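You operate a simulated robot arm through the tools that you are given. There is no shell and no other tool.

Carry out the task below with a simulated robot arm. There is one attempt and no reset: what you move stays moved.

JOB
Rinse both dirty beakers, empty them and stand them on the drying rack.
Fine: tip the water into the sink; tap off. Set down upright: beaker. What is to be rubbed or washed off counts as gone when no trace of it is left.

It is judged by the outcome, as a careful person would: the job done as asked, and still so three seconds after it is handed in. It fails if anything else is knocked over, pushed out of place, dropped, spilled or broken.

ROBOT AND FRAMES
A 6-joint arm with a two-finger gripper, fixed in place. Base frame: the origin is at the foot of the arm, x ahead of it, y to its left, z up; the work surface is at about z = 0.577. Units: m, rad, N and s.
Its first joint turns from -2.897 to 2.897 rad. Payload 2.45 kg.
Tool frame: the origin (TCP) lies between the finger pads and is the grasp point; the fingertips stand 0.02 m ahead of it; z points along the fingers, y is the line along which they close. Largest opening 0.14 m; the body of the gripper starts 0.168 m behind the TCP.
Orientation is that of the tool frame in the base frame, as [roll, pitch, yaw] about the fixed x, y, z axes, in that order (R = Rz(yaw) Ry(pitch) Rx(roll)). With the fingers straight down and closing along the base's y, the tool's x points along the base's -x, its y along +y and its z along -z.

CONTROLS
- The arm moves only by the tool drive_tool. Its argument "plan" is text: rows parted by semicolons, each of 7 numbers parted by spaces: the shift along the tool's x, y, z in m, then the turn, a rotation vector about the tool's x, y, z in rad, then the opening, from 0 (shut) to 1 (fully open). In form: dx dy dz wx wy wz gripper; .... A call has 1 to 20 rows; each row shifts and turns the commanded pose from where the row before left it, along the tool's axes as they then stand. Rows are played at 5 a second. More than 0.05 m and 0.15 rad between two rows, or a gripper value outside its range, and nothing of the call is played. Where a pose cannot be reached the arm comes as near as it can. A force on the tool above 40 N (or 10 N above the force at the start of the call, whichever is more), or a blocked arm, ends the call early, and 0.2 s more pass. Each finger travels about 0.045 m/s and halts on what it meets, pressing with about 31 N; the grip force reading is that of the motor and also rises with nothing between the fingers. The clock runs only during rows and for 0.2 s after the last one: add rows that do not move to give the fingers time. The reply holds the time, the measured pose of the TCP, the force on the tool along the base axes, the opening and the grip force, in the units named above and with some noise, with the torque about the TCP (base axes, N m) and any sound that the robot's microphone picked up.
- Cameras (640 x 400 px; columns grow to the right, rows downward): "scene" is fixed at [0.0473, -0.5018, 1.3902]; the picture's right is [0.62, -0.78, 0.00], its down [-0.37, -0.29, -0.88] and it looks along [0.69, 0.55, -0.47] (base axes); focal length 319 px, centre (320, 200). "wrist" rides on the gripper at [0.078, 0.011, -0.209] in the tool frame; the picture's right is [-0.14, 0.99, 0.00], its down [-0.92, -0.13, -0.37] and it looks along [-0.36, -0.05, 0.93] (tool axes); focal length 280 px, centre (320, 200). There is no depth. A picture from a camera that has moved, and an enlarged one, comes with that camera's place and axes in the base frame and with its lens. The place of the scene camera against the robot may be out by one fixed shift of up to 0.025 m in any direction.
- snapshot(camera): a new picture of that camera. No time passes.
- zoom(camera, box): a new picture of the part [left, top, right, bottom] of that camera's present view, enlarged. No time passes.
- sign_off(): hands the job in; it is judged then, once.

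Places have to be worked out from the pictures, the camera data and where the tool is seen. Open the gripper and draw the arm clear of the work before you hand the job in, unless the task says otherwise.

The tools are called after ">>>" as a command line: name --argument value ..., lists and objects as JSON in quotes. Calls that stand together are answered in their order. drive_tool: Moves the arm, as the interface text tells. Its arguments: {"type":"object","properties":{"plan":{"type":"string"}},"required":["plan"]} The other tools are called the same way: snapshot (camera) takes a picture; zoom (camera, box) takes an enlarged picture of a part of a camera's view; sign_off () hands the job in.

At the start:

```text
time_s: 0.0
ee_pos: [0.716, 0.1492, 1.0716]
ee_rot: [-3.141, 0.0, -3.141]
contact_force: [0.7, 0.5, -0.2]
torque: [-0.01, 0.01, 0.03]
opening: 0.1399
gripper_force: 0.0
```

scene: 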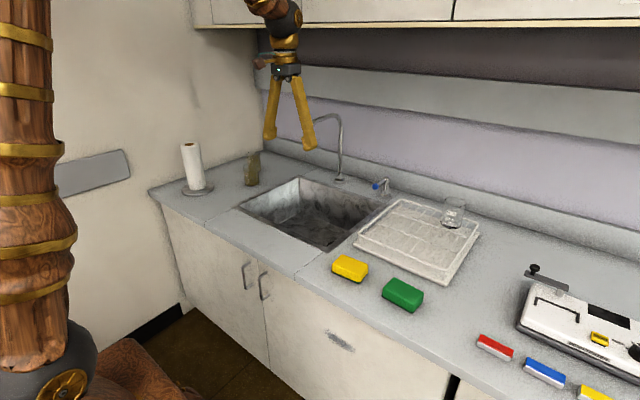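
wrist: 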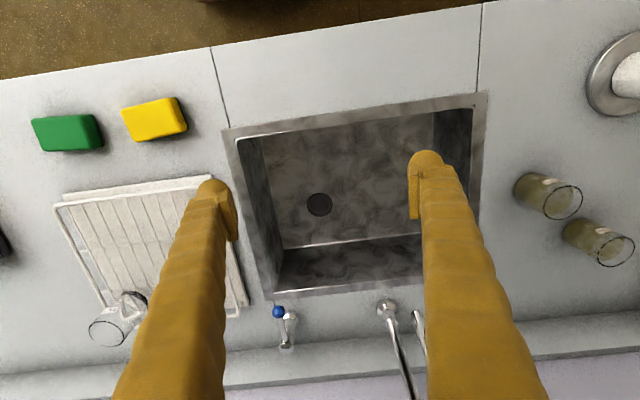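

I'll start by looking closely at the sink, tap, beakers and rack before moving.

>>> zoom --camera "scene" --box '[160, 100, 400, 250]'

>>> zoom --camera "scene" --box '[320, 150, 520, 275]'

>>> zoom --camera "wrist" --box '[460, 120, 640, 300]'

>>> zoom --camera "wrist" --box '[220, 240, 460, 400]'

>>> zoom --camera "wrist" --box '[20, 160, 260, 360]'

```text
2.67 times, centred on (280, 175) of scene
camera zoom: at [0.0473, -0.5018, 1.3902], right [0.62, -0.78, 0.0], down [-0.37, -0.29, -0.88], along [0.69, 0.55, -0.47], focal length 851 px, centre (427, 267)
```

zoom: 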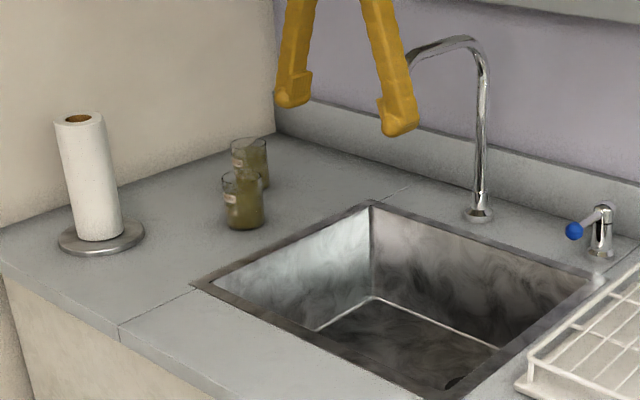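

```text
3.20 times, centred on (420, 212) of scene
camera zoom: at [0.0473, -0.5018, 1.3902], right [0.62, -0.78, 0.0], down [-0.37, -0.29, -0.88], along [0.69, 0.55, -0.47], focal length 1021 px, centre (0, 160)
```

zoom: 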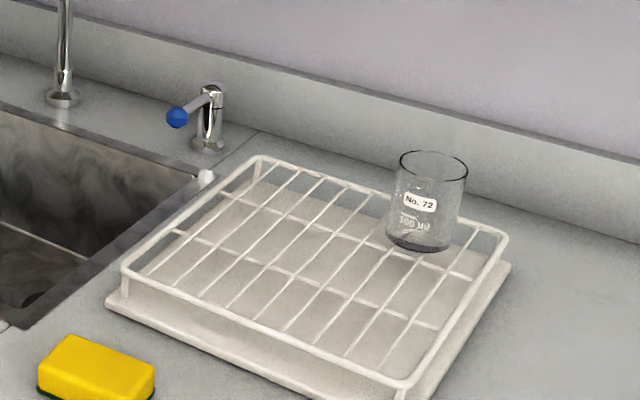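

```text
2.22 times, centred on (550, 210) of wrist
camera zoom: at [0.6382, 0.1606, 1.282], right [0.14, 0.99, 0.0], down [0.92, -0.13, 0.37], along [0.36, -0.05, -0.93], focal length 623 px, centre (-191, 178)
```

zoom: 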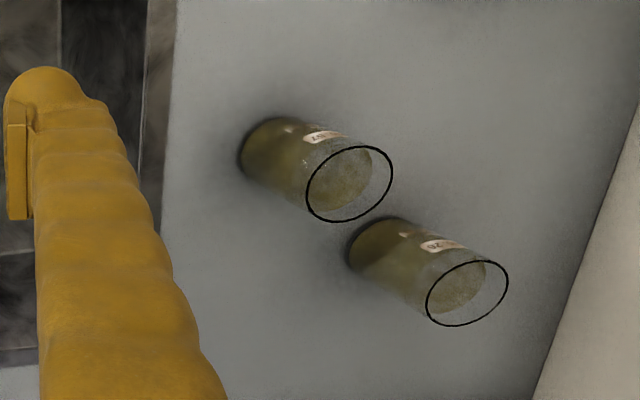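

```text
2.50 times, centred on (340, 320) of wrist
camera zoom: at [0.6382, 0.1606, 1.282], right [0.14, 0.99, 0.0], down [0.92, -0.13, 0.37], along [0.36, -0.05, -0.93], focal length 701 px, centre (270, -100)
```

zoom: 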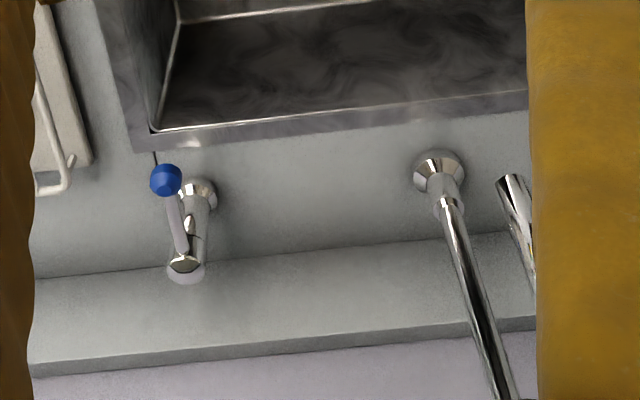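

```text
2.00 times, centred on (140, 260) of wrist
camera zoom: at [0.6382, 0.1606, 1.282], right [0.14, 0.99, 0.0], down [0.92, -0.13, 0.37], along [0.36, -0.05, -0.93], focal length 561 px, centre (680, 80)
```

zoom: 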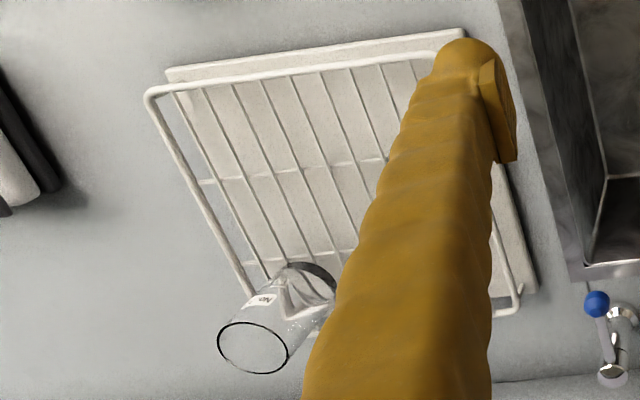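

The two-view estimate puts the counter top near z≈0.78, with the sink floor lower. The spout outlet is hidden behind a finger, so I'll pull the hand back and sideways in free air for a clear view and a second line of sight.

>>> drive_tool --plan "0.04 -0.04 0 0 0 0 1; 0.04 -0.04 0 0 0 0 1; 0.04 -0.04 0 0 0 0 1; 0 -0.04 0 0 0 0 1; 0 0 0 0 0 0 1"

>>> snapshot --camera "wrist"

>>> snapshot --camera "scene"

>>> zoom --camera "scene" --box '[230, 90, 430, 215]'

```text
refused: row 1 steps farther than a row can; nothing moved
```

```text
taken
camera wrist: at [0.6382, 0.1606, 1.282], right [0.14, 0.99, 0.0], down [0.92, -0.13, 0.37], along [0.36, -0.05, -0.93], focal length 280 px, centre (320, 200)
```

wrist: 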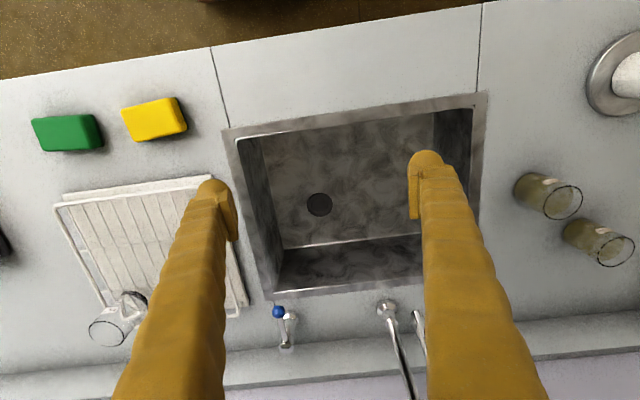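

```text
taken
```

scene: 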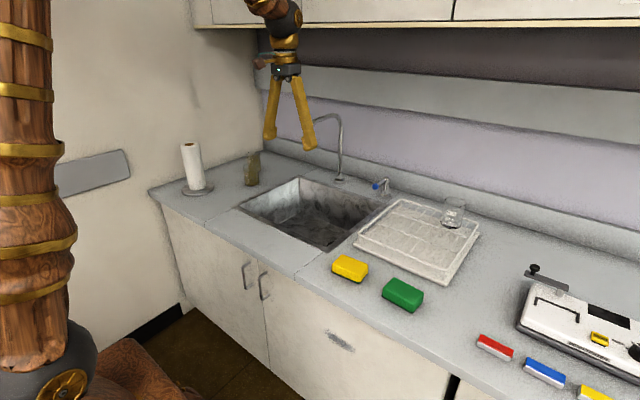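

```text
3.20 times, centred on (330, 152) of scene
camera zoom: at [0.0473, -0.5018, 1.3902], right [0.62, -0.78, 0.0], down [-0.37, -0.29, -0.88], along [0.69, 0.55, -0.47], focal length 1021 px, centre (288, 352)
```

zoom: 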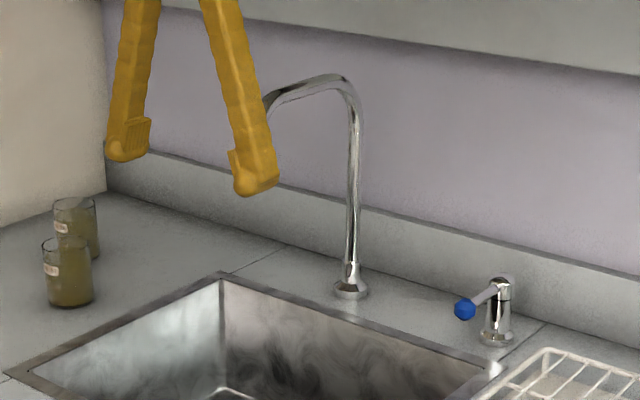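

The step norm was just too long, so nothing moved. I'll use 0.035 m components and make the same free-air move back and to the right.

>>> drive_tool --plan "0.03 -0.035 0 0 0 0 1; 0.03 -0.035 0 0 0 0 1; 0.03 -0.035 0 0 0 0 1; 0.03 -0.035 0 0 0 0 1; 0 -0.04 0 0 0 0 1; 0 0 0 0 0 0 1"

>>> snapshot --camera "wrist"

>>> zoom --camera "scene" --box '[230, 90, 430, 215]'

>>> snapshot --camera "scene"

```text
time_s: 1.4
ee_pos: [0.5971, -0.0316, 1.0716]
ee_rot: [3.141, 0.0, -3.141]
contact_force: [0.5, 0.5, -0.1]
torque: [-0.02, -0.01, 0.01]
opening: 0.14
gripper_force: 0.1
```

```text
taken
camera wrist: at [0.5173, -0.0212, 1.2811], right [0.14, 0.99, 0.0], down [0.92, -0.13, 0.37], along [0.37, -0.05, -0.93], focal length 280 px, centre (320, 200)
```

wrist: 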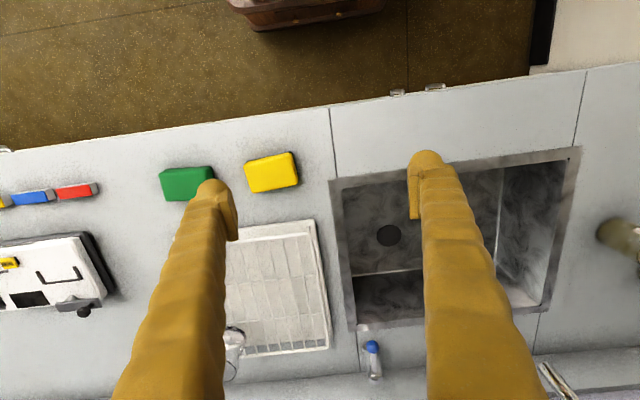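

```text
3.20 times, centred on (330, 152) of scene
camera zoom: at [0.0473, -0.5018, 1.3902], right [0.62, -0.78, 0.0], down [-0.37, -0.29, -0.88], along [0.69, 0.55, -0.47], focal length 1021 px, centre (288, 352)
```

zoom: 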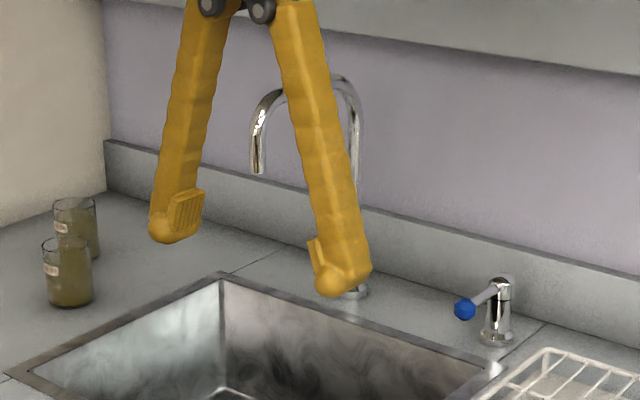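

```text
taken
```

scene: 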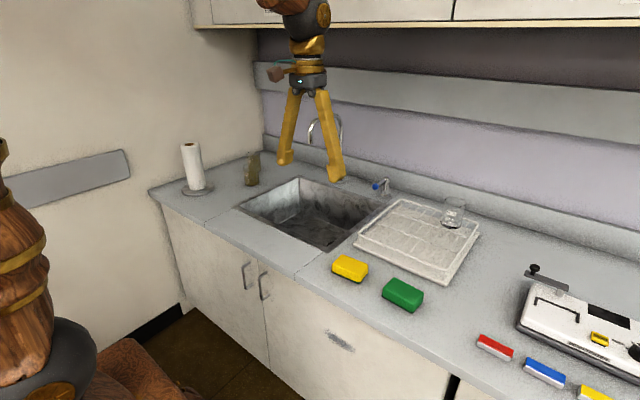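

Two wrist views agree: counter at z≈0.780, blue tap knob near (1.04, 0.018, 0.845), spout outlet near (0.94, 0.256, 0.98). The beakers are near (0.86, 0.52) and (0.98, 0.64). I'll tilt the tool outward and approach the tap lever with the fingers partly open so they straddle it, stopping short to look.

>>> drive_tool --plan "0 0 0 0 -0.15 0 0.43; 0 0 0 0 -0.15 0 0.43; 0 0 0 0 -0.15 0 0.43; 0 0 0 0 -0.15 0 0.43; 0 0 0 0 -0.15 0 0.43; -0.0176 0.0052 0.0358 0 0 0 0.43; -0.0176 0.0052 0.0358 0 0 0 0.43; -0.0176 0.0052 0.0358 0 0 0 0.43; -0.0176 0.0052 0.0358 0 0 0 0.43; -0.0176 0.0052 0.0358 0 0 0 0.43; -0.0176 0.0052 0.0358 0 0 0 0.43; -0.0176 0.0052 0.0358 0 0 0 0.43; -0.0176 0.0052 0.0358 0 0 0 0.43; 0 0 0 0 0 0 0.43"

>>> snapshot --camera "wrist"

>>> snapshot --camera "scene"

```text
time_s: 4.4
ee_pos: [0.8932, -0.0103, 0.954]
ee_rot: [3.136, 0.749, -3.139]
contact_force: [-0.8, 0.5, 0.6]
torque: [0.0, -0.01, -0.03]
opening: 0.0601
gripper_force: 0.1
out of reach, approached as far as the arm can: row 11, 13
```

```text
taken
camera wrist: at [0.6931, -0.0009, 1.0545], right [0.1, 0.99, 0.1], down [0.42, -0.13, 0.9], along [0.9, -0.05, -0.43], focal length 280 px, centre (320, 200)
```

wrist: 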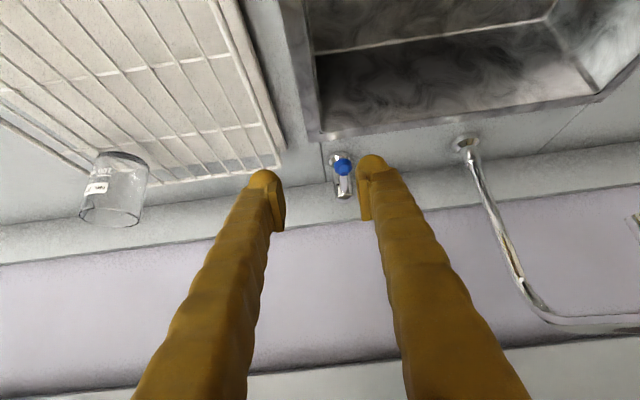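

```text
taken
```

scene: 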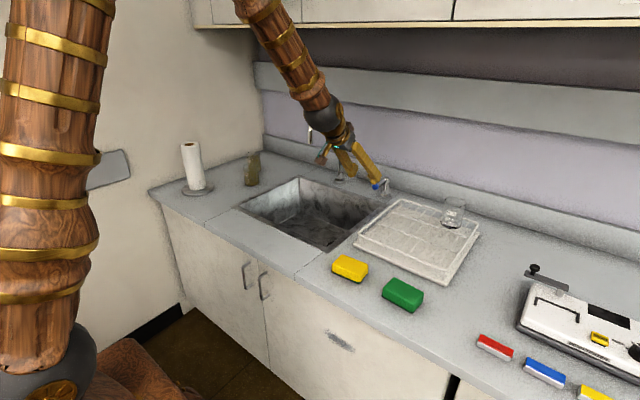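

The readings show the wrist went near its straight (singular) pose, so y lagged slightly. The knob is confirmed at about (1.04, 0.018, 0.84). I'll use a smaller tilt (≈0.45 rad) to move away from the singularity and approach to above the knob.

>>> drive_tool --plan "0 0 0 0 0.1 0 0.43; 0 0 0 0 0.1 0 0.43; 0 0 0 0 0.1 0 0.43; -0.0214 0.0027 0.0207 0 0 0 0.43; -0.0214 0.0027 0.0207 0 0 0 0.43; -0.0214 0.0027 0.0207 0 0 0 0.43; 0 0 0 0 0 0 0.43; 0 0 0 0 0 0 0.43"

>>> snapshot --camera "wrist"

>>> snapshot --camera "scene"

```text
time_s: 6.2
ee_pos: [0.9701, -0.0394, 0.9134]
ee_rot: [-2.981, 0.471, -3.012]
contact_force: [1.3, 0.5, -0.5]
torque: [-0.01, -0.04, 0.0]
opening: 0.0601
gripper_force: 0.1
out of reach, approached as far as the arm can: row 1, 2, 3
```

```text
taken
camera wrist: at [0.8029, -0.0169, 1.0607], right [0.07, 0.99, -0.08], down [0.65, 0.02, 0.76], along [0.76, -0.1, -0.65], focal length 280 px, centre (320, 200)
```

wrist: 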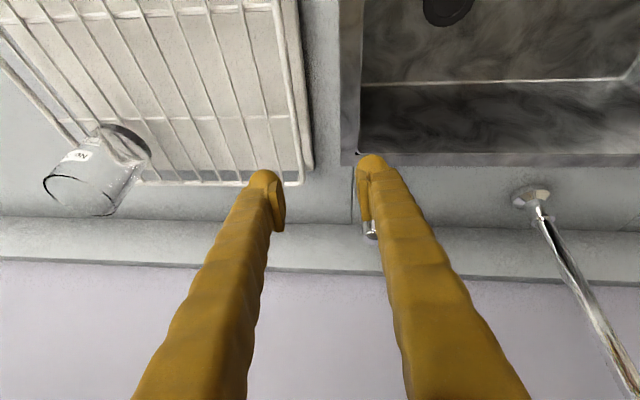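

```text
taken
```

scene: 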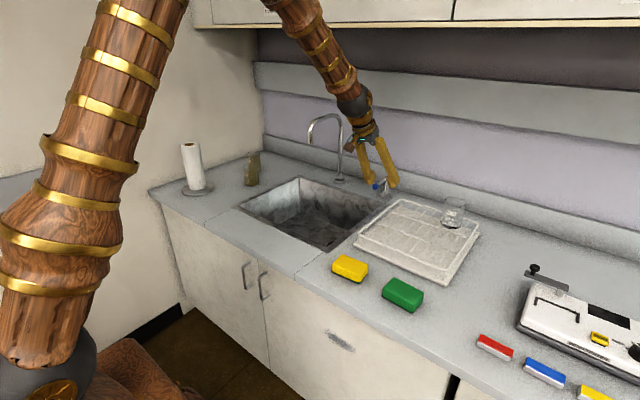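

The reached pose has drifted (y≈−0.039, small roll/yaw error), but it's now off the singularity. I'll correct the orientation and shift +y by ~0.057 m at this safe height, so the fingers straddle the knob.

>>> drive_tool --plan "0 0 0 -0.05 0.005 0.057 0.43; 0 0 0 -0.05 0.005 0.057 0.43; 0 0.019 0 0 0 0 0.43; 0 0.019 0 0 0 0 0.43; 0 0.019 0 0 0 0 0.43; 0 0 0 0 0 0 0.43; 0 0 0 0 0 0 0.43"

>>> snapshot --camera "wrist"

```text
time_s: 7.8
ee_pos: [0.9676, 0.0178, 0.905]
ee_rot: [-2.983, 0.471, -3.012]
contact_force: [-0.9, -0.1, -1.3]
torque: [0.0, 0.02, 0.0]
opening: 0.0603
gripper_force: 0.1
out of reach, approached as far as the arm can: row 1, 2
```

```text
taken
camera wrist: at [0.8006, 0.04, 1.0522], right [0.07, 0.99, -0.08], down [0.65, 0.02, 0.76], along [0.76, -0.1, -0.65], focal length 280 px, centre (320, 200)
```

wrist: 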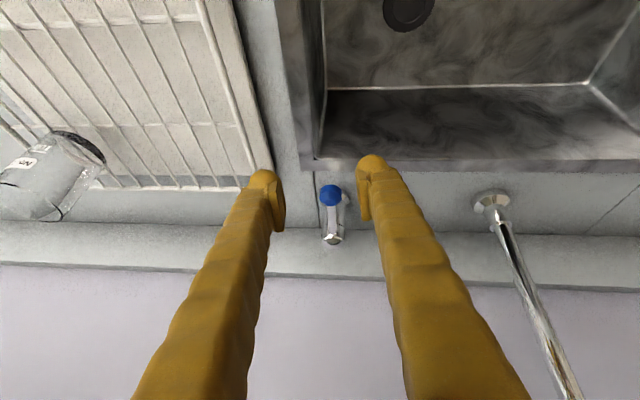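

Translation works, but the small rotation fix was refused: the wrist is nearly in line with the forearm. I'll retreat up and back to where the wrist is well bent, square up the tool there, then use a large tilt (≈1.2 rad) that stays on the far side of the singularity.

>>> drive_tool --plan "0 0 -0.04 0 0 0 0.43; 0 0 -0.04 0 0 0 0.43; 0 0 -0.04 0 0 0 0.43; 0 0 -0.04 0 0 0 0.43; 0 0 -0.04 0 0 0 0.43; 0.045 0 0 0 0 0 0.43; 0.045 0 0 0 0 0 0.43; 0.045 0 0 0 0 0 0.43; 0.045 0 0 0 0 0 0.43; 0 0 0 -0.05 0.005 0.057 0.43; 0 0 0 -0.05 0.005 0.057 0.43; 0 0 0 0 0 0 0.43"

>>> snapshot --camera "scene"

```text
time_s: 10.4
ee_pos: [0.7166, 0.0188, 0.9953]
ee_rot: [-3.051, 0.476, -3.077]
contact_force: [-0.3, 0.3, 0.1]
torque: [0.03, 0.02, -0.01]
opening: 0.0603
gripper_force: 0.2
out of reach, approached as far as the arm can: row 10, 11
```

```text
taken
```

scene: 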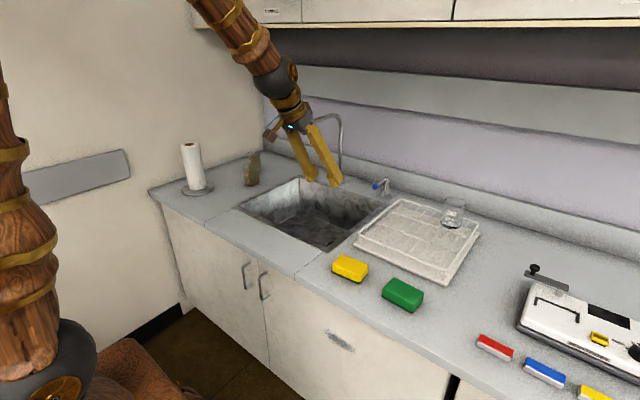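

Still nearly aligned here. I'll bring the tool back to vertical first, where the wrist is clearly bent.

>>> drive_tool --plan "0 0 -0.02 0 0.12 0 0.43; 0 0 -0.02 0 0.12 0 0.43; 0 0 -0.02 0 0.12 0 0.43; 0 0 -0.02 0 0.115 0 0.43; 0 0 0 0 0 0 0.43"

```text
time_s: 11.6
ee_pos: [0.6833, 0.0457, 1.0357]
ee_rot: [-2.915, 0.055, -3.125]
contact_force: [-0.5, -0.4, 0.3]
torque: [0.01, -0.02, -0.02]
opening: 0.0604
gripper_force: 0.0
out of reach, approached as far as the arm can: row 1, 2, 3, 4
```

Now correct the residual roll (about −0.227 rad about tool x) with the wrist bent.

>>> drive_tool --plan "0 0 0 -0.075 0 0 0.43; 0 0 0 -0.075 0 0 0.43; 0 0 0 -0.075 0 0 0.43; 0 0 0 0 0 0 0.43"

>>> snapshot --camera "scene"

```text
time_s: 12.6
ee_pos: [0.683, 0.0449, 1.0354]
ee_rot: [-2.914, 0.056, -3.124]
contact_force: [-0.6, 0.1, -0.3]
torque: [-0.01, 0.0, -0.04]
opening: 0.0603
gripper_force: 0.1
out of reach, approached as far as the arm can: row 1, 2, 3
```

```text
taken
```

scene: 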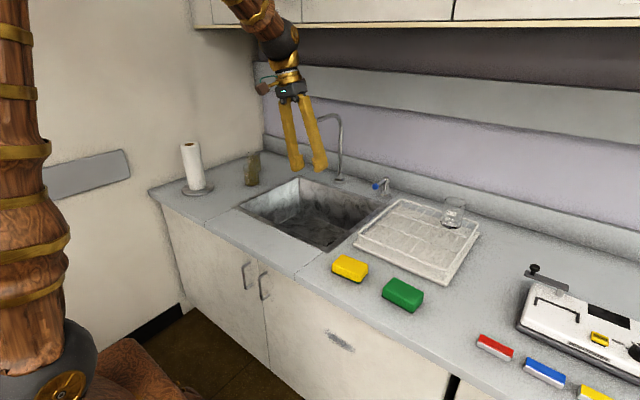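

The negative roll is refused, consistent with the forearm-roll joint sitting at its limit after flipping through the singularity. I'll unwind it by coning the tool around the forearm axis: lean further toward −y, tilt outward past the forearm line, then straighten. All of this is high in free air.

>>> drive_tool --plan "-0.03 0 0 0.14 0 0 0.43; -0.03 0 0 0.14 0 0 0.43; -0.03 0 0 0.14 0 0 0.43; 0 0 0 0 0 0 0.43"

```text
time_s: 13.6
ee_pos: [0.7716, 0.0466, 1.0408]
ee_rot: [-2.494, 0.056, -3.125]
contact_force: [0.5, -0.3, 0.5]
torque: [-0.01, 0.0, 0.0]
opening: 0.0602
gripper_force: 0.1
```

Not refused: the tool now leans about 0.65 rad. Next I'll tilt outward about tool y in steps while leaning.

>>> drive_tool --plan "0 0 0 0 -0.14 0 0.43; 0 0 0 0 -0.14 0 0.43; 0 0 0 0 -0.14 0 0.43; 0 0 0 0 -0.14 0 0.43; 0 0 0 0 -0.14 0 0.43; 0 0 0 0 -0.14 0 0.43; 0 0 0 0 0 0 0.43"

>>> snapshot --camera "scene"

```text
time_s: 15.2
ee_pos: [0.7712, 0.0461, 1.0412]
ee_rot: [-2.257, 0.682, -2.511]
contact_force: [0.5, -0.2, -0.5]
torque: [0.0, 0.01, 0.02]
opening: 0.0604
gripper_force: 0.0
```

```text
taken
```

scene: 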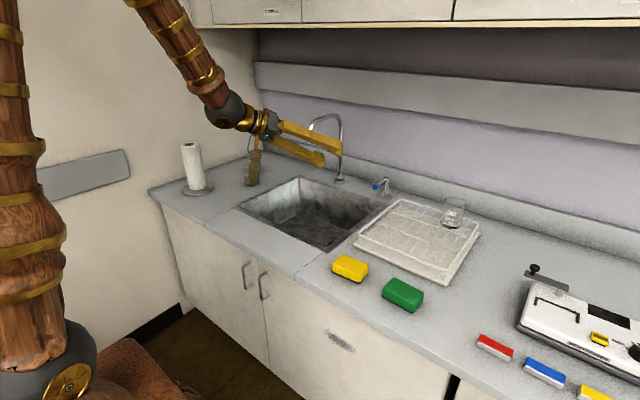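

The unwinding works without refusals. Now I'll rotate to the target orientation (tilt 1.2 rad, fingers closing along base y), moving slightly forward at the same time.

>>> drive_tool --plan "-0.01 0 0.017 -0.0568 -0.0483 0.0917 0.43; -0.01 0 0.017 -0.0568 -0.0483 0.0917 0.43; -0.01 0 0.017 -0.0568 -0.0483 0.0917 0.43; -0.01 0 0.017 -0.0568 -0.0483 0.0917 0.43; -0.01 0 0.017 -0.0568 -0.0483 0.0917 0.43; -0.01 0 0.017 -0.0568 -0.0483 0.0917 0.43; 0 0 0 0 0 0 0.43"

>>> snapshot --camera "wrist"

>>> snapshot --camera "scene"

```text
time_s: 16.8
ee_pos: [0.8892, 0.0394, 1.0415]
ee_rot: [-3.14, 1.201, -3.139]
contact_force: [0.1, 0.4, 0.4]
torque: [-0.01, -0.05, -0.03]
opening: 0.0602
gripper_force: 0.0
```

```text
taken
camera wrist: at [0.6652, 0.0509, 1.0451], right [0.05, 0.99, 0.13], down [-0.01, -0.13, 0.99], along [1.0, -0.05, 0.01], focal length 280 px, centre (320, 200)
```

wrist: 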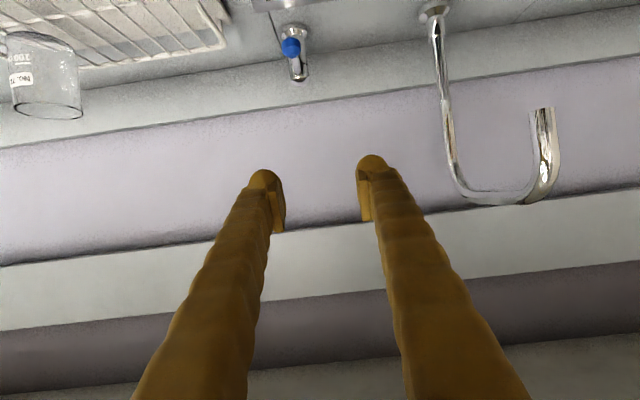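

```text
taken
```

scene: 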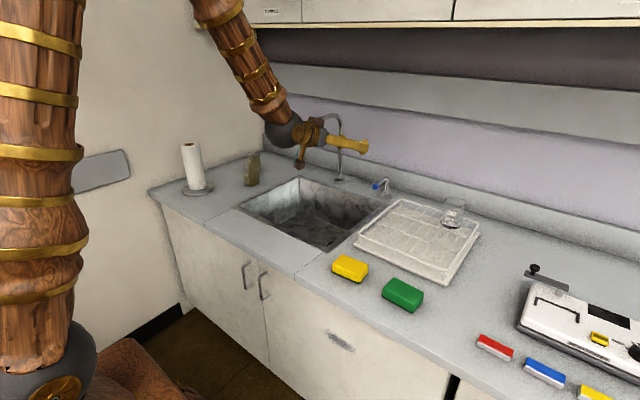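

Now the tool is squared up at tilt 1.2. The outlet is at about (0.937, 0.256, 0.99) and the knob at (1.04, 0.020, 0.841). I'll move to the pre-straddle point in front of the knob.

>>> drive_tool --plan "0.0245 -0.0038 0.0269 0 0 0 0.43; 0.0245 -0.0038 0.0269 0 0 0 0.43; 0.0245 -0.0038 0.0269 0 0 0 0.43; 0.0245 -0.0038 0.0269 0 0 0 0.43; 0.0245 -0.0038 0.0269 0 0 0 0.43; 0 0 0 0 0 0 0.43"

>>> snapshot --camera "wrist"

>>> zoom --camera "scene" --box '[290, 110, 450, 210]'

```text
time_s: 18.2
ee_pos: [0.9723, 0.0227, 0.8812]
ee_rot: [-3.14, 1.2, -3.138]
contact_force: [-0.3, 0.1, -0.1]
torque: [0.0, 0.01, 0.03]
opening: 0.0601
gripper_force: 0.0
```

```text
taken
camera wrist: at [0.748, 0.033, 0.8839], right [0.05, 0.99, 0.13], down [-0.01, -0.13, 0.99], along [1.0, -0.05, 0.01], focal length 280 px, centre (320, 200)
```

wrist: 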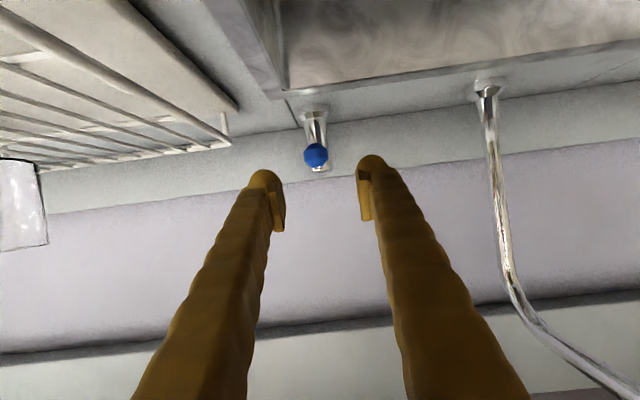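

```text
4.00 times, centred on (370, 160) of scene
camera zoom: at [0.0473, -0.5018, 1.3902], right [0.62, -0.78, 0.0], down [-0.37, -0.29, -0.88], along [0.69, 0.55, -0.47], focal length 1277 px, centre (120, 360)
```

zoom: 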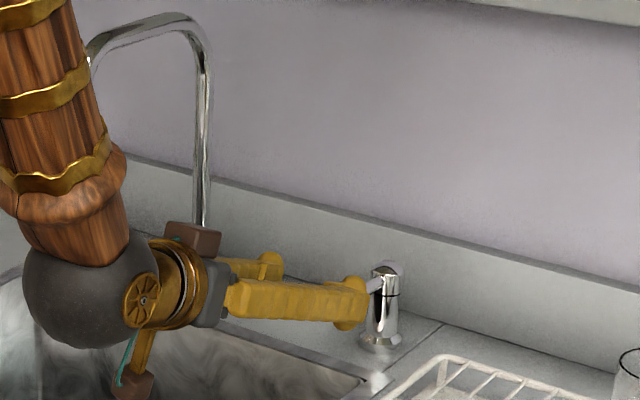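

Fingers are centred on the knob. I'll advance 0.07 m along the tool, slightly lower, so the knob sits between the pads.

>>> drive_tool --plan "0.003 -0.001 0.0175 0 0 0 0.43; 0.003 -0.001 0.0175 0 0 0 0.43; 0.003 -0.001 0.0175 0 0 0 0.43; 0.003 0 0.0175 0 0 0 0.43; 0 0 0 0 0 0 0.43"

>>> snapshot --camera "wrist"

>>> zoom --camera "scene" --box '[330, 140, 430, 203]'

```text
time_s: 19.4
ee_pos: [1.0321, 0.0179, 0.8434]
ee_rot: [-3.138, 1.202, -3.139]
contact_force: [0.8, -0.6, -0.3]
torque: [0.03, 0.01, 0.01]
opening: 0.0601
gripper_force: 0.0
```

```text
taken
camera wrist: at [0.8082, 0.0292, 0.8455], right [0.05, 0.99, 0.13], down [-0.01, -0.13, 0.99], along [1.0, -0.05, 0.0], focal length 280 px, centre (320, 200)
```

wrist: 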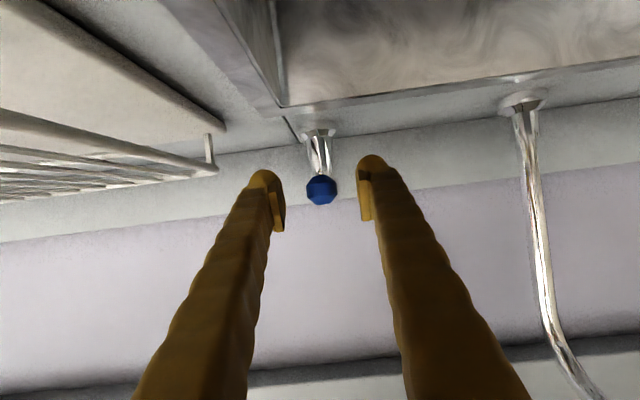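

```text
6.35 times, centred on (380, 172) of scene
camera zoom: at [0.0473, -0.5018, 1.3902], right [0.62, -0.78, 0.0], down [-0.37, -0.29, -0.88], along [0.69, 0.55, -0.47], focal length 2026 px, centre (-61, 381)
```

zoom: 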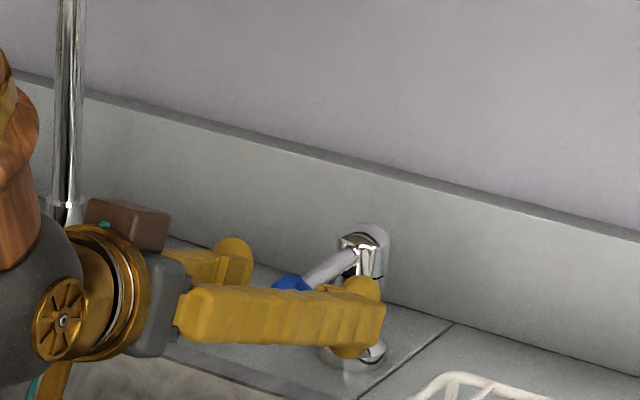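

The knob is between the pads and there's no contact. I'll test the lever gently by moving +y in small steps.

>>> drive_tool --plan "0 0.008 0 0 0 0 0.43; 0 0.008 0 0 0 0 0.43; 0 0.006 0 0 0 0 0.43; 0 0.006 0 0 0 0 0.43; 0 0.004 0 0 0 0 0.43; 0 0 0 0 0 0 0.43"

>>> snapshot --camera "wrist"

```text
time_s: 20.8
ee_pos: [1.0307, 0.0501, 0.8412]
ee_rot: [-3.138, 1.201, -3.141]
contact_force: [4.0, -31.3, -2.7]
torque: [0.13, 0.07, -0.16]
opening: 0.0811
gripper_force: 15.2
```

```text
taken
camera wrist: at [0.8073, 0.0606, 0.8453], right [0.05, 0.99, 0.13], down [-0.01, -0.13, 0.99], along [1.0, -0.05, 0.0], focal length 280 px, centre (320, 200)
```

wrist: 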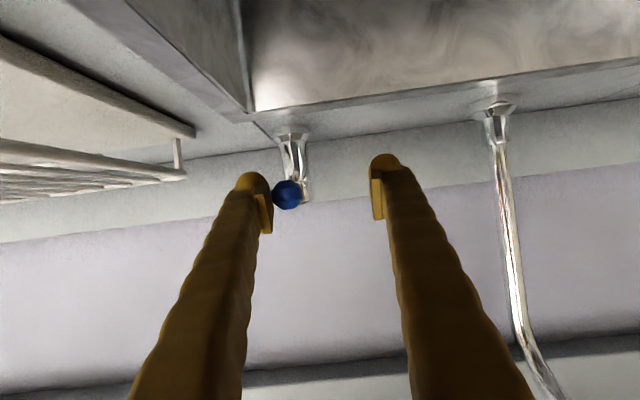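

+y is blocked (31 N and the knob hasn't moved). I'll back off and test −y the same way.

>>> drive_tool --plan "0 -0.016 0 0 0 0 0.43; 0 -0.016 0 0 0 0 0.43; 0 -0.008 0 0 0 0 0.43; 0 -0.008 0 0 0 0 0.43; 0 -0.006 0 0 0 0 0.43; 0 -0.006 0 0 0 0 0.43; 0 0 0 0 0 0 0.43"

>>> snapshot --camera "wrist"

```text
time_s: 22.4
ee_pos: [1.0315, -0.0109, 0.8421]
ee_rot: [-3.138, 1.201, -3.139]
contact_force: [0.4, 1.0, 0.4]
torque: [-0.05, -0.01, -0.02]
opening: 0.0603
gripper_force: 0.5
```

```text
taken
camera wrist: at [0.8073, 0.0008, 0.8452], right [0.05, 0.99, 0.13], down [-0.01, -0.13, 0.99], along [1.0, -0.05, 0.0], focal length 280 px, centre (320, 200)
```

wrist: 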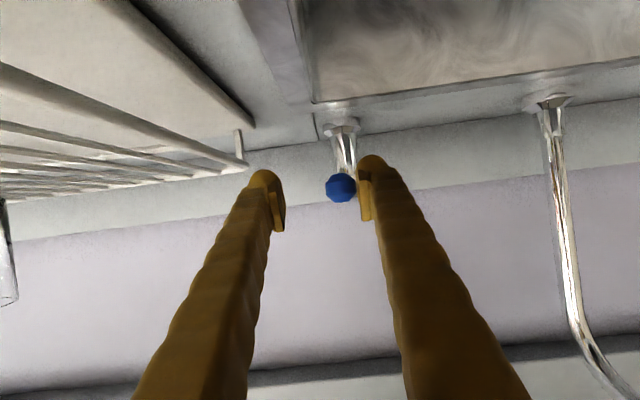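

The lever does turn with −y at low force (knob moved to y≈0.008). But my right finger is now close to the rack wire (y≈−0.067, z≈0.82). I'll back out, close the fingers, and come in on the knob's +y side to push with the closed tip.

>>> drive_tool --plan "0 0.014 0 0 0 0 0.43; 0 0 -0.04 0 0 0 0.43; 0 0 -0.04 0 0 0 0.43; 0 0.03 0 0 0 0 0; 0 0.027 0 0 0 0 0; -0.008 0 0 0 0 0 0; 0 0 0 0 0 0 0; 0 0 0 0 0 0 0"

>>> snapshot --camera "wrist"

```text
time_s: 24.2
ee_pos: [0.9601, 0.0614, 0.8795]
ee_rot: [-3.138, 1.201, -3.138]
contact_force: [0.1, 0.4, -0.1]
torque: [0.02, 0.01, -0.01]
opening: 0.0001
gripper_force: 29.8
```

```text
taken
camera wrist: at [0.7362, 0.0724, 0.8824], right [0.05, 0.99, 0.13], down [-0.01, -0.13, 0.99], along [1.0, -0.05, 0.0], focal length 280 px, centre (320, 200)
```

wrist: 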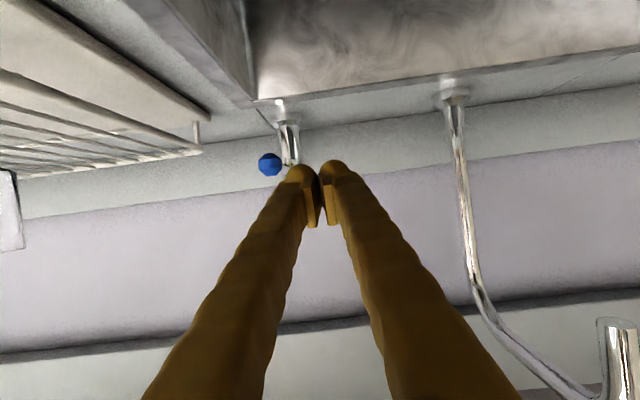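

The closed tip is on the +y side of the knob. I'll advance 0.08 m beside it, then push −y while easing forward to follow the lever's arc.

>>> drive_tool --plan "0.002 0 0.0275 0 0 0 0; 0.002 0 0.0275 0 0 0 0; 0.002 0 0.0275 0 0 0 0; 0 -0.013 0 0 0 0 0; 0 -0.013 0 0 0 0 0; 0 -0.01 0.002 0 0 0 0; 0 -0.01 0.003 0 0 0 0; 0 0 0 0 0 0 0"

>>> snapshot --camera "wrist"

>>> zoom --camera "scene" --box '[230, 90, 430, 215]'

```text
time_s: 26.0
ee_pos: [1.0396, 0.013, 0.8409]
ee_rot: [-3.138, 1.202, -3.138]
contact_force: [0.0, 0.0, 0.1]
torque: [-0.01, -0.03, -0.02]
opening: 0.0001
gripper_force: 29.0
```

```text
taken
camera wrist: at [0.8153, 0.0256, 0.8444], right [0.05, 0.99, 0.13], down [-0.01, -0.13, 0.99], along [1.0, -0.05, 0.0], focal length 280 px, centre (320, 200)
```

wrist: 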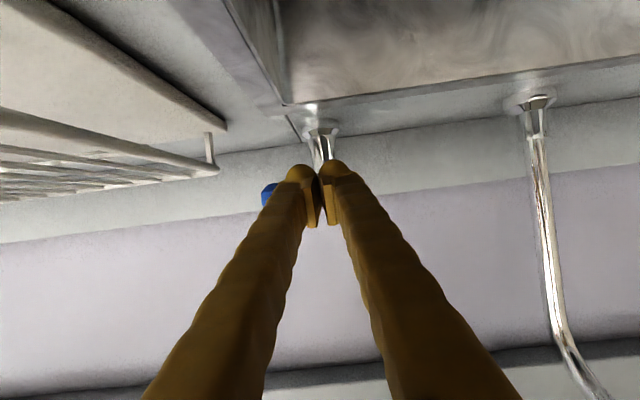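

```text
3.20 times, centred on (330, 152) of scene
camera zoom: at [0.0473, -0.5018, 1.3902], right [0.62, -0.78, 0.0], down [-0.37, -0.29, -0.88], along [0.69, 0.55, -0.47], focal length 1021 px, centre (288, 352)
```

zoom: 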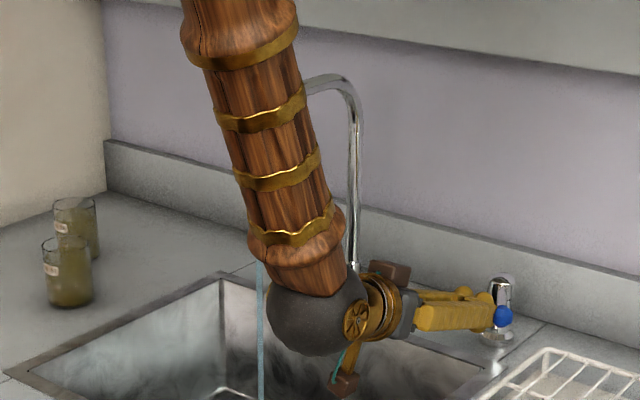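

A thin stream is already running from the spout. I'll open it a bit more for a useful flow, then withdraw.

>>> drive_tool --plan "0 -0.008 0.006 0 0 0 0; 0 -0.008 0.006 0 0 0 0; 0 0 0 0 0 0 0; 0 0.02 0 0 0 0 0; 0 0 -0.04 0 0 0 0; 0 0 -0.04 0 0 0 0; 0 0 0 0 0 0 0"

>>> snapshot --camera "wrist"

>>> zoom --camera "scene" --box '[230, 90, 430, 215]'

```text
time_s: 27.6
ee_pos: [0.9764, 0.0206, 0.8673]
ee_rot: [-3.139, 1.201, -3.139]
contact_force: [0.0, 0.4, 0.2]
torque: [-0.03, 0.02, 0.02]
opening: 0.0
gripper_force: 29.4
```

```text
taken
camera wrist: at [0.7529, 0.0308, 0.8699], right [0.05, 0.99, 0.13], down [-0.01, -0.13, 0.99], along [1.0, -0.05, 0.0], focal length 280 px, centre (320, 200)
```

wrist: 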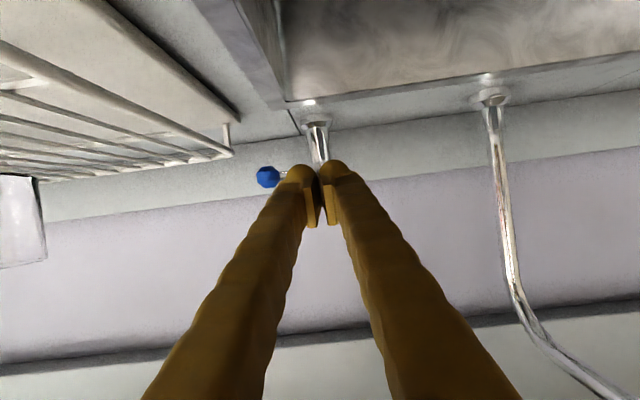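

```text
3.20 times, centred on (330, 152) of scene
camera zoom: at [0.0473, -0.5018, 1.3902], right [0.62, -0.78, 0.0], down [-0.37, -0.29, -0.88], along [0.69, 0.55, -0.47], focal length 1021 px, centre (288, 352)
```

zoom: 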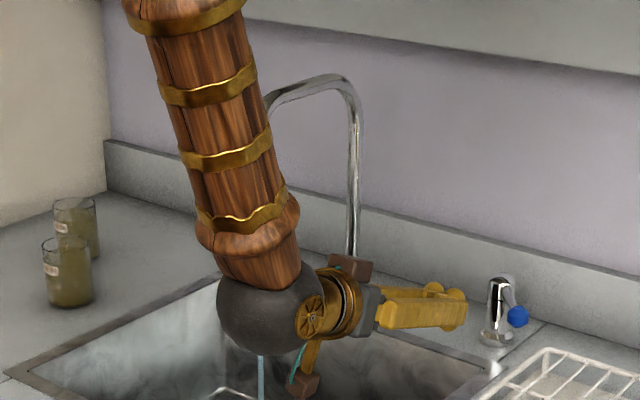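

The tap is on and the fingers are clear. Now I'll withdraw, open the gripper, and swing around to face the beakers (azimuth ≈0.54 rad) at a safe height and radius in front of the spout.

>>> drive_tool --plan "-0.0106 0 -0.0462 0 0 0 0; -0.0106 0 -0.0462 0 0 0 0.5; -0.0106 0 -0.0462 0 0 0 1; -0.0106 0 -0.0462 0 0 0 1; -0.0106 0 -0.0462 0 0 0 1; 0 0.0464 0 -0.054 0 -0.021 1; 0 0.0464 0 -0.054 0 -0.021 1; 0 0.0464 0 -0.054 0 -0.021 1; 0 0.0464 0 -0.054 0 -0.021 1; 0 0.0464 0 -0.054 0 -0.021 1; 0 0.0464 0 -0.054 0 -0.021 1; 0 0.0464 0 -0.054 0 -0.021 1; 0 0.0464 0 -0.054 0 -0.021 1; 0 0.0464 0 -0.054 0 -0.021 1; 0 0 0 0 0 0 1"

>>> snapshot --camera "wrist"

>>> snapshot --camera "scene"

```text
time_s: 30.8
ee_pos: [0.6867, 0.4227, 0.9982]
ee_rot: [-3.136, 1.201, -2.617]
contact_force: [0.0, -0.4, -0.3]
torque: [-0.02, 0.01, -0.01]
opening: 0.1399
gripper_force: 0.1
```

```text
taken
camera wrist: at [0.4867, 0.3204, 1.0017], right [-0.45, 0.88, 0.13], down [0.05, -0.11, 0.99], along [0.89, 0.45, 0.0], focal length 280 px, centre (320, 200)
```

wrist: 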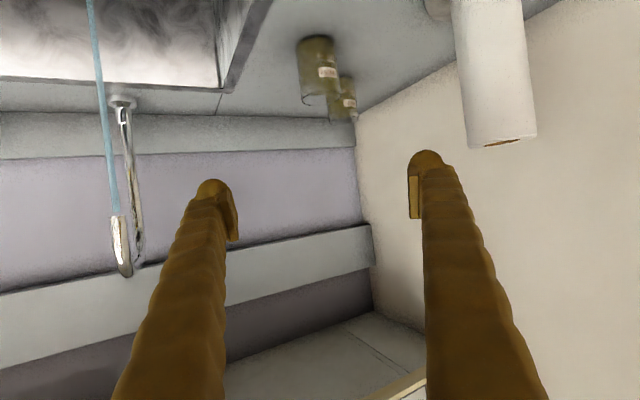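

```text
taken
```

scene: 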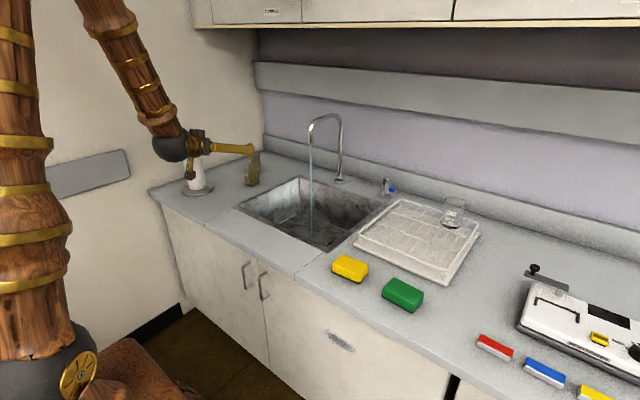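

The stream falls straight into the sink. Let me zoom on the beakers to fix their positions and contents.

>>> zoom --camera "wrist" --box '[250, 10, 410, 110]'

>>> zoom --camera "scene" --box '[180, 120, 340, 260]'

```text
4.00 times, centred on (330, 60) of wrist
camera zoom: at [0.4867, 0.3204, 1.0017], right [-0.45, 0.88, 0.13], down [0.05, -0.11, 0.99], along [0.89, 0.45, 0.0], focal length 1122 px, centre (280, 760)
```

zoom: 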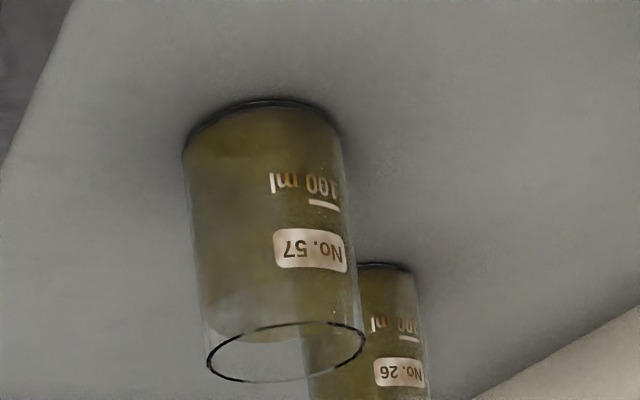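

```text
2.86 times, centred on (260, 190) of scene
camera zoom: at [0.0473, -0.5018, 1.3902], right [0.62, -0.78, 0.0], down [-0.37, -0.29, -0.88], along [0.69, 0.55, -0.47], focal length 912 px, centre (491, 229)
```

zoom: 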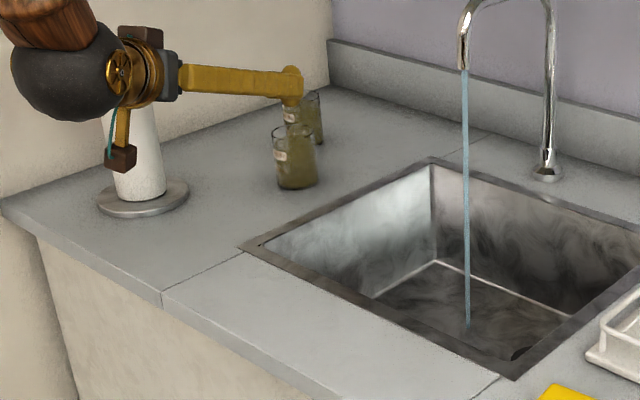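

Beaker A (No. 57) is at about (0.835, 0.519), diameter ≈0.06, height ≈0.08, and holds olive liquid or film, so I'll carry it upright. Beaker B is directly behind it. I'm moving to a pre-grasp 0.12 m short of A along the tool axis.

>>> drive_tool --plan "0.0304 0.0011 0.0349 -0.029 0 -0.011 0.8; 0.0304 0.0011 0.0349 0 0 0 0.8; 0.0304 0.0011 0.0349 0 0 0 0.8; 0 0 0 0 0 0 0.8; 0 0 0 0 0 0 0.8"

>>> snapshot --camera "wrist"

>>> zoom --camera "scene" --box '[180, 120, 340, 220]'

```text
time_s: 32.0
ee_pos: [0.7375, 0.4566, 0.875]
ee_rot: [-3.138, 1.202, -2.587]
contact_force: [-0.3, 0.7, 0.7]
torque: [0.0, 0.01, 0.0]
opening: 0.112
gripper_force: 0.0
```

```text
taken
camera wrist: at [0.5413, 0.3485, 0.8785], right [-0.48, 0.87, 0.13], down [0.06, -0.11, 0.99], along [0.88, 0.48, 0.0], focal length 280 px, centre (320, 200)
```

wrist: 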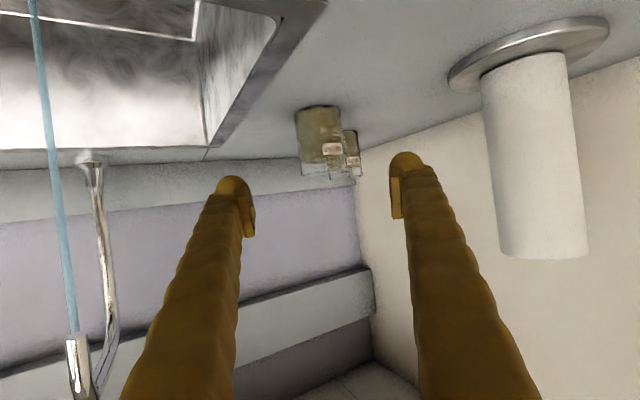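

```text
4.00 times, centred on (260, 170) of scene
camera zoom: at [0.0473, -0.5018, 1.3902], right [0.62, -0.78, 0.0], down [-0.37, -0.29, -0.88], along [0.69, 0.55, -0.47], focal length 1277 px, centre (560, 320)
```

zoom: 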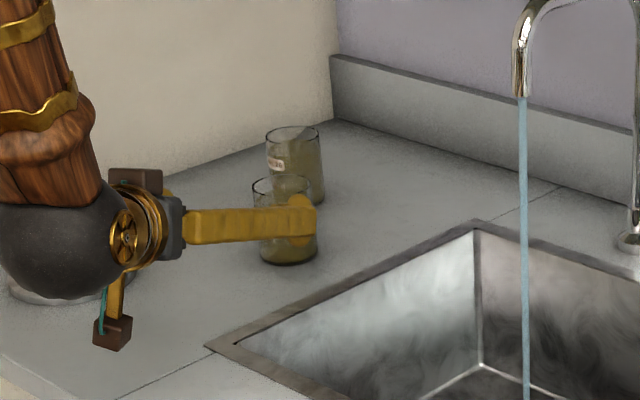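

The lateral alignment is good (tool line passes through beaker A's centre). I'll advance 0.122 m along the tool, then check before closing.

>>> drive_tool --plan "0 0 0.031 0 0 0 0.8; 0 0 0.031 0 0 0 0.8; 0 0 0.03 0 0 0 0.8; 0 0 0.03 0 0 0 0.8; 0 0 0 0 0 0 0.8"

>>> snapshot --camera "wrist"

>>> zoom --camera "scene" --box '[180, 120, 340, 220]'

```text
time_s: 33.2
ee_pos: [0.8362, 0.5168, 0.8301]
ee_rot: [-3.137, 1.2, -2.588]
contact_force: [0.5, 0.4, 0.3]
torque: [0.0, 0.0, 0.01]
opening: 0.1122
gripper_force: 0.1
```

```text
taken
camera wrist: at [0.6388, 0.4088, 0.8343], right [-0.48, 0.87, 0.13], down [0.06, -0.11, 0.99], along [0.88, 0.48, 0.0], focal length 280 px, centre (320, 200)
```

wrist: 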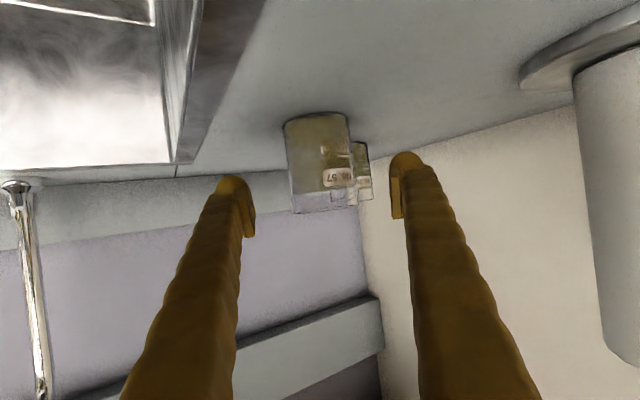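

```text
4.00 times, centred on (260, 170) of scene
camera zoom: at [0.0473, -0.5018, 1.3902], right [0.62, -0.78, 0.0], down [-0.37, -0.29, -0.88], along [0.69, 0.55, -0.47], focal length 1277 px, centre (560, 320)
```

zoom: 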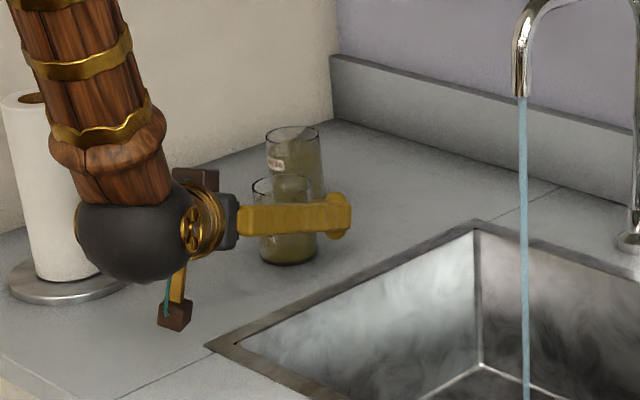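

Before closing I want a precise look at where the beaker sits between the pads.

>>> zoom --camera "wrist" --box '[220, 90, 440, 228]'

>>> zoom --camera "scene" --box '[220, 140, 300, 190]'

```text
2.90 times, centred on (330, 159) of wrist
camera zoom: at [0.6388, 0.4088, 0.8343], right [-0.48, 0.87, 0.13], down [0.06, -0.11, 0.99], along [0.88, 0.48, 0.0], focal length 813 px, centre (291, 319)
```

zoom: 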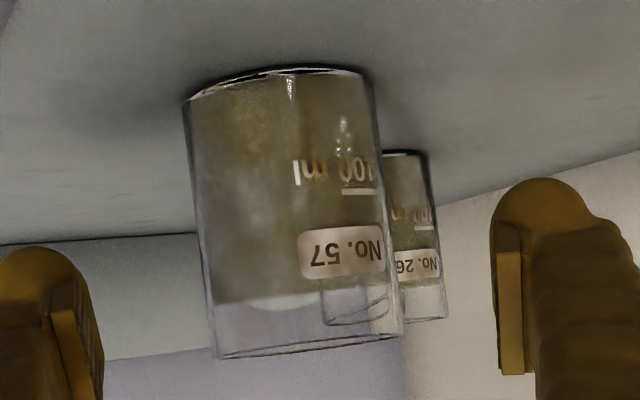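

```text
8.00 times, centred on (260, 165) of scene
camera zoom: at [0.0473, -0.5018, 1.3902], right [0.62, -0.78, 0.0], down [-0.37, -0.29, -0.88], along [0.69, 0.55, -0.47], focal length 2553 px, centre (800, 480)
```

zoom: 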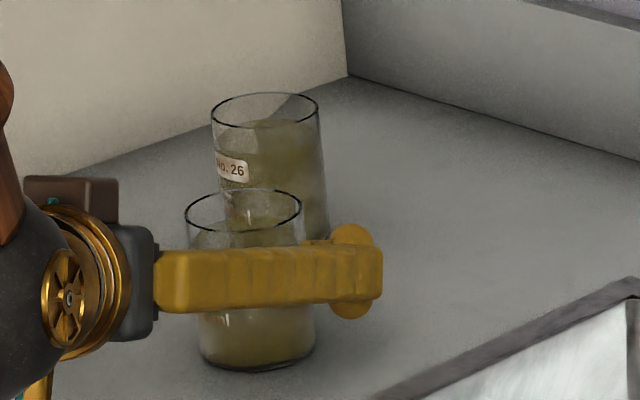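

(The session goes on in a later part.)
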